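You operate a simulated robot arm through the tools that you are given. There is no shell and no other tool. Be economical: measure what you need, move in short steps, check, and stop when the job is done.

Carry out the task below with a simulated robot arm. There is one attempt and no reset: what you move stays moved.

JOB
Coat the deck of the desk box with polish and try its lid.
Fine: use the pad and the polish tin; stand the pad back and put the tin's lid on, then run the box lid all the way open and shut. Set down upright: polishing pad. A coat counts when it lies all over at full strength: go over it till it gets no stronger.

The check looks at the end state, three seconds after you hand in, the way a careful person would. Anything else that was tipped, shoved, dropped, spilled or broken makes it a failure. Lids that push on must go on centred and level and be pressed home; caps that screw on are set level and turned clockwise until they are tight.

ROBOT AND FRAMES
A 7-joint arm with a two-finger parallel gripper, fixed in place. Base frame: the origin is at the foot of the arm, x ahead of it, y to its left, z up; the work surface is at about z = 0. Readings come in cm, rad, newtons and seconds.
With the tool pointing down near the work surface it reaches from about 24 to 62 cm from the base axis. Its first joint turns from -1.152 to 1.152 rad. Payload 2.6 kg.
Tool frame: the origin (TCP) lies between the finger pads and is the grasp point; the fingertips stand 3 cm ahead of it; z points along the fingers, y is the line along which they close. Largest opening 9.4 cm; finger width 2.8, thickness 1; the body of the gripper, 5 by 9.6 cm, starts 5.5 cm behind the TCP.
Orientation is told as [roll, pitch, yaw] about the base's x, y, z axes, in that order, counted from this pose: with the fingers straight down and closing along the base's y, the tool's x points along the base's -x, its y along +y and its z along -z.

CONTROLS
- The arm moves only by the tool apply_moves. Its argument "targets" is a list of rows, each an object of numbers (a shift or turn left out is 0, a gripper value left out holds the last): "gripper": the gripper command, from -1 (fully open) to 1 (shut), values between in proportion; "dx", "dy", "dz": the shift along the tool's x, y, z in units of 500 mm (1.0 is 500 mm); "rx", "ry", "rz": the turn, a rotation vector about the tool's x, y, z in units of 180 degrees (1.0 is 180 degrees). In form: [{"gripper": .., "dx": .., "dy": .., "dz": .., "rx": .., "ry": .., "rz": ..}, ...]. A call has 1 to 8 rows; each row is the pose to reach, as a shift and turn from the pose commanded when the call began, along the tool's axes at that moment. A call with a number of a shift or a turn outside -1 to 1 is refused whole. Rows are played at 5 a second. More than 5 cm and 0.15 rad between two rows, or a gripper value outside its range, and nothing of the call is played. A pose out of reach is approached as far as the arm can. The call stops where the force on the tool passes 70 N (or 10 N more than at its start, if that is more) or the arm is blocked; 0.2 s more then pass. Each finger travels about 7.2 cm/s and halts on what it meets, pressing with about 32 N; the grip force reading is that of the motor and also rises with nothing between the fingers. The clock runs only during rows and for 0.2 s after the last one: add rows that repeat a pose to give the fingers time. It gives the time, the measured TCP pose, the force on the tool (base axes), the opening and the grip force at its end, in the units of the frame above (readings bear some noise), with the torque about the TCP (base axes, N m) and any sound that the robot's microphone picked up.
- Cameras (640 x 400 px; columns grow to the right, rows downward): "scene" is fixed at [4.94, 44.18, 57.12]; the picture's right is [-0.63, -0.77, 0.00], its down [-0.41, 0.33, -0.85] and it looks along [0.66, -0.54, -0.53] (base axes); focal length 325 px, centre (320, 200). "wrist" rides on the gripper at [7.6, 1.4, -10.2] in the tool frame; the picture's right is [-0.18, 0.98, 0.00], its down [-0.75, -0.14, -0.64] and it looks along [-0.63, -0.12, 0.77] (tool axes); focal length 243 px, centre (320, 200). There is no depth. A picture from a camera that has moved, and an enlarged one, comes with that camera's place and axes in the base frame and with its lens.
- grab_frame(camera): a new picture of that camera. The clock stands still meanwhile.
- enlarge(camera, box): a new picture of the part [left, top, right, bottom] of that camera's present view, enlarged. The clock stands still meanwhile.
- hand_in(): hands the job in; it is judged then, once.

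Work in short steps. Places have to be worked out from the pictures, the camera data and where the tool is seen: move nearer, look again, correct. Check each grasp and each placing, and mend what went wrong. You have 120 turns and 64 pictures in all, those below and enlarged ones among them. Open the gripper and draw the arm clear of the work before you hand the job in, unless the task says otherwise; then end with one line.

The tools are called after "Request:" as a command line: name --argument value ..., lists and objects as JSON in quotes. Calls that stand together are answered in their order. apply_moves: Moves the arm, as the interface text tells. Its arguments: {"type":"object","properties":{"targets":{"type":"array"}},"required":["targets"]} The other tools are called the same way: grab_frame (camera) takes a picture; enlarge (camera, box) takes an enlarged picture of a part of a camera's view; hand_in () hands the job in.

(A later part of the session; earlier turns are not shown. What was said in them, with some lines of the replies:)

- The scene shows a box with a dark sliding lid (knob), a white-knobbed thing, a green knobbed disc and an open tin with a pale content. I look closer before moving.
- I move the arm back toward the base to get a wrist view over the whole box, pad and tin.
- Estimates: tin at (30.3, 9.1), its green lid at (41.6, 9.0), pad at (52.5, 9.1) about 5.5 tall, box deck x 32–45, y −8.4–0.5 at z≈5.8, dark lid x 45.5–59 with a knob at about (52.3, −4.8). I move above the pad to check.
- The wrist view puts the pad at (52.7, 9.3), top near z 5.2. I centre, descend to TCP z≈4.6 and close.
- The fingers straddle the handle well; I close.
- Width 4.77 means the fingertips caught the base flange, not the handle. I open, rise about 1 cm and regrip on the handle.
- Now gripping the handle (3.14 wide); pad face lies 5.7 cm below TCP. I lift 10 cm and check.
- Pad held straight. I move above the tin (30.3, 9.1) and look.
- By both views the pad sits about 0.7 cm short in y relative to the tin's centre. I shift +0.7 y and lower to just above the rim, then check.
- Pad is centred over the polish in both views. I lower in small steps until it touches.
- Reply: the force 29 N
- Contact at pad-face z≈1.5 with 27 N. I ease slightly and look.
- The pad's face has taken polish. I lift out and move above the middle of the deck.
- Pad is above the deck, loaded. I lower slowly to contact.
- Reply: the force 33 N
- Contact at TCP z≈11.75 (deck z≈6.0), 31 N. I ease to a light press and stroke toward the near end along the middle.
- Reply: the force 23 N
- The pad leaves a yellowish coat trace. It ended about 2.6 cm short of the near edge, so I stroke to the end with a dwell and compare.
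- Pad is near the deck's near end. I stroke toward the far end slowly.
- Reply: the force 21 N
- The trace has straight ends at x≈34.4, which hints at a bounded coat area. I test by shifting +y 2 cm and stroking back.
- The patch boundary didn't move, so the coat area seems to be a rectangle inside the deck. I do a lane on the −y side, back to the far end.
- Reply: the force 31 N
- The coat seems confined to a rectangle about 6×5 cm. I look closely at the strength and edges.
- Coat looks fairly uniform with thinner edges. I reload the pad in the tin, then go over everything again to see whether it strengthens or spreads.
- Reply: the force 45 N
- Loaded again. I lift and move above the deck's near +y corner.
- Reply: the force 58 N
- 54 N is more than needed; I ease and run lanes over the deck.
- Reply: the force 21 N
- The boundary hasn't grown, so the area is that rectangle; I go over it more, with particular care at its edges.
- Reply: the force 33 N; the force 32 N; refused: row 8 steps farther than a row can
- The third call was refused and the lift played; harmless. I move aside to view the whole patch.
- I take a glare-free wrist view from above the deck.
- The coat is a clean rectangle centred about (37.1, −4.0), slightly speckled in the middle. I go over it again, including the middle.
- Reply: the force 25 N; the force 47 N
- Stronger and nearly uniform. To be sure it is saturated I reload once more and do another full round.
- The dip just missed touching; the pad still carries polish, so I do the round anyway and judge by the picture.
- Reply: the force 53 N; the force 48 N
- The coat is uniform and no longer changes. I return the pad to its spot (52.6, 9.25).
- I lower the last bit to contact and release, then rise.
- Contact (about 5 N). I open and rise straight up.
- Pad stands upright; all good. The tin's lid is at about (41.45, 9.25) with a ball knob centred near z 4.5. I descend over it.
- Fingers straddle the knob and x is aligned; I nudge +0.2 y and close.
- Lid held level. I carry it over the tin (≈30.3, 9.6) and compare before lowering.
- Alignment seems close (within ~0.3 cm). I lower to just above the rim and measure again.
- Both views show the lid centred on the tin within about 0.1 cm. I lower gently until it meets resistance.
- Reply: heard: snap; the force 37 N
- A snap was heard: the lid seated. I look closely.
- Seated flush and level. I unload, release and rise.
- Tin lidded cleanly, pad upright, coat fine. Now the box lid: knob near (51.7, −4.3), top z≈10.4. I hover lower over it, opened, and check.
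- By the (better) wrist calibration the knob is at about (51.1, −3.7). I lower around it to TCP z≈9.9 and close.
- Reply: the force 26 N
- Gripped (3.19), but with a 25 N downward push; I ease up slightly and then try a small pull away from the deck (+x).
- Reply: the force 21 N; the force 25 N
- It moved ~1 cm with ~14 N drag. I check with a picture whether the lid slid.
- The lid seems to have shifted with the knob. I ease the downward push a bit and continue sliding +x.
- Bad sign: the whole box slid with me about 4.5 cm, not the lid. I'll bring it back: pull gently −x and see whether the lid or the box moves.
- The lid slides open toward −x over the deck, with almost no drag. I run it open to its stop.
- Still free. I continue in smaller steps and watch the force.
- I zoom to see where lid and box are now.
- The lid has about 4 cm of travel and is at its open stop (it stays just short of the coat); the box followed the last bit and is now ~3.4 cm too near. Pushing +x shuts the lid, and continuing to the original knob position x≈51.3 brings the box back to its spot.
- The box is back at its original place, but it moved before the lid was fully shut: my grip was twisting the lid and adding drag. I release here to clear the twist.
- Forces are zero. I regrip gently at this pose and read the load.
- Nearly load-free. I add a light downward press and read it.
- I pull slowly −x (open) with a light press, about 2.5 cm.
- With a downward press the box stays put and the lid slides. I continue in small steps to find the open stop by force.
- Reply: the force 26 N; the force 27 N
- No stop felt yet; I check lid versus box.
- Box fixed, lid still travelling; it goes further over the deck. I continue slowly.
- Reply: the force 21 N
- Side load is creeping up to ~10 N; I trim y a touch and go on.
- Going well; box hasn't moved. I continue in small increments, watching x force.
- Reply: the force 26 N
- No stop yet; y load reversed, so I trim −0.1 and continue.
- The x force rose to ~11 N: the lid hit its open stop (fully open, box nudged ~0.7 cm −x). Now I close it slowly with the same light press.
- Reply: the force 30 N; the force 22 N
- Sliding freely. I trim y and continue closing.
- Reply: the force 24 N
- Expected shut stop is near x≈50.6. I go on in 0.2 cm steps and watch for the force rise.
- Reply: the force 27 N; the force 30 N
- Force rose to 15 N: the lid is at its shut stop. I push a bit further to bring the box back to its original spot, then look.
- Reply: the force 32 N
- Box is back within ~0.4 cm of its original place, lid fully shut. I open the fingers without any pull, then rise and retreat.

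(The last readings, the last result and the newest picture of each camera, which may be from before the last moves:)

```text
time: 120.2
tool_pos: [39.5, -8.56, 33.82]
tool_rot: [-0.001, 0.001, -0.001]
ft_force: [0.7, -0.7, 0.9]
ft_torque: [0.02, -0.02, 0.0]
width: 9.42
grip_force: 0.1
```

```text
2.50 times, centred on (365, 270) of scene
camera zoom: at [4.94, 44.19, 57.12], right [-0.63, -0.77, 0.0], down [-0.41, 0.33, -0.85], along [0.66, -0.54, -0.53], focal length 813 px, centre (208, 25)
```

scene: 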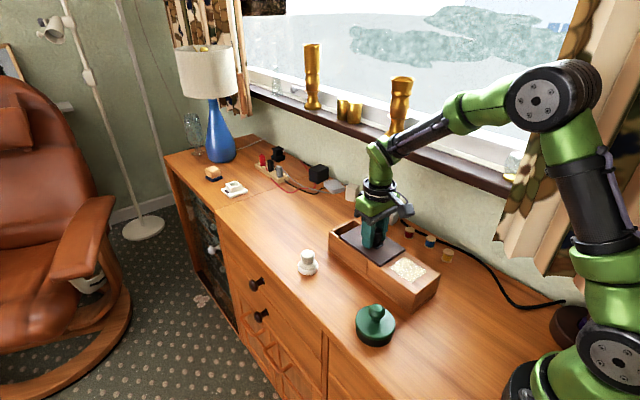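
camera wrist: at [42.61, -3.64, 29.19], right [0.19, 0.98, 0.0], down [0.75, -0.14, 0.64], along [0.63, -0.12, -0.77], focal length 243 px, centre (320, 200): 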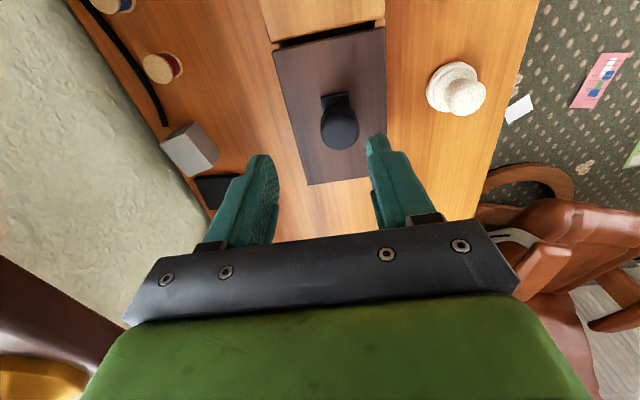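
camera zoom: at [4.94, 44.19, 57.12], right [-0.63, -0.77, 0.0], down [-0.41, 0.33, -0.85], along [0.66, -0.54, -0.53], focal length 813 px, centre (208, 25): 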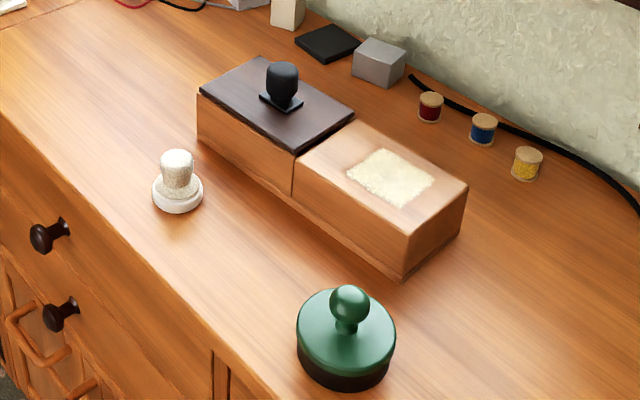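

The final view shows the box lid shut, the coat whole, the tin lidded and the pad upright, with the arm clear. The box is turned about 2° from where it stood, and I have no pictures left to guide a correction, so I hand in now.

Request:
hand_in

```text
The job is handed in.
```

I finished and handed in the job, but the desk box ended up slightly out of place: its far end sits about 0.8 cm off, turned about 2°, because it slid while I was working the lid. The coat covers a clean rectangle of about 6 × 5 cm on the deck and stopped getting stronger or spreading. The tin's lid snapped on level, the pad stands upright at its spot, and the box lid ran fully open and is shut.
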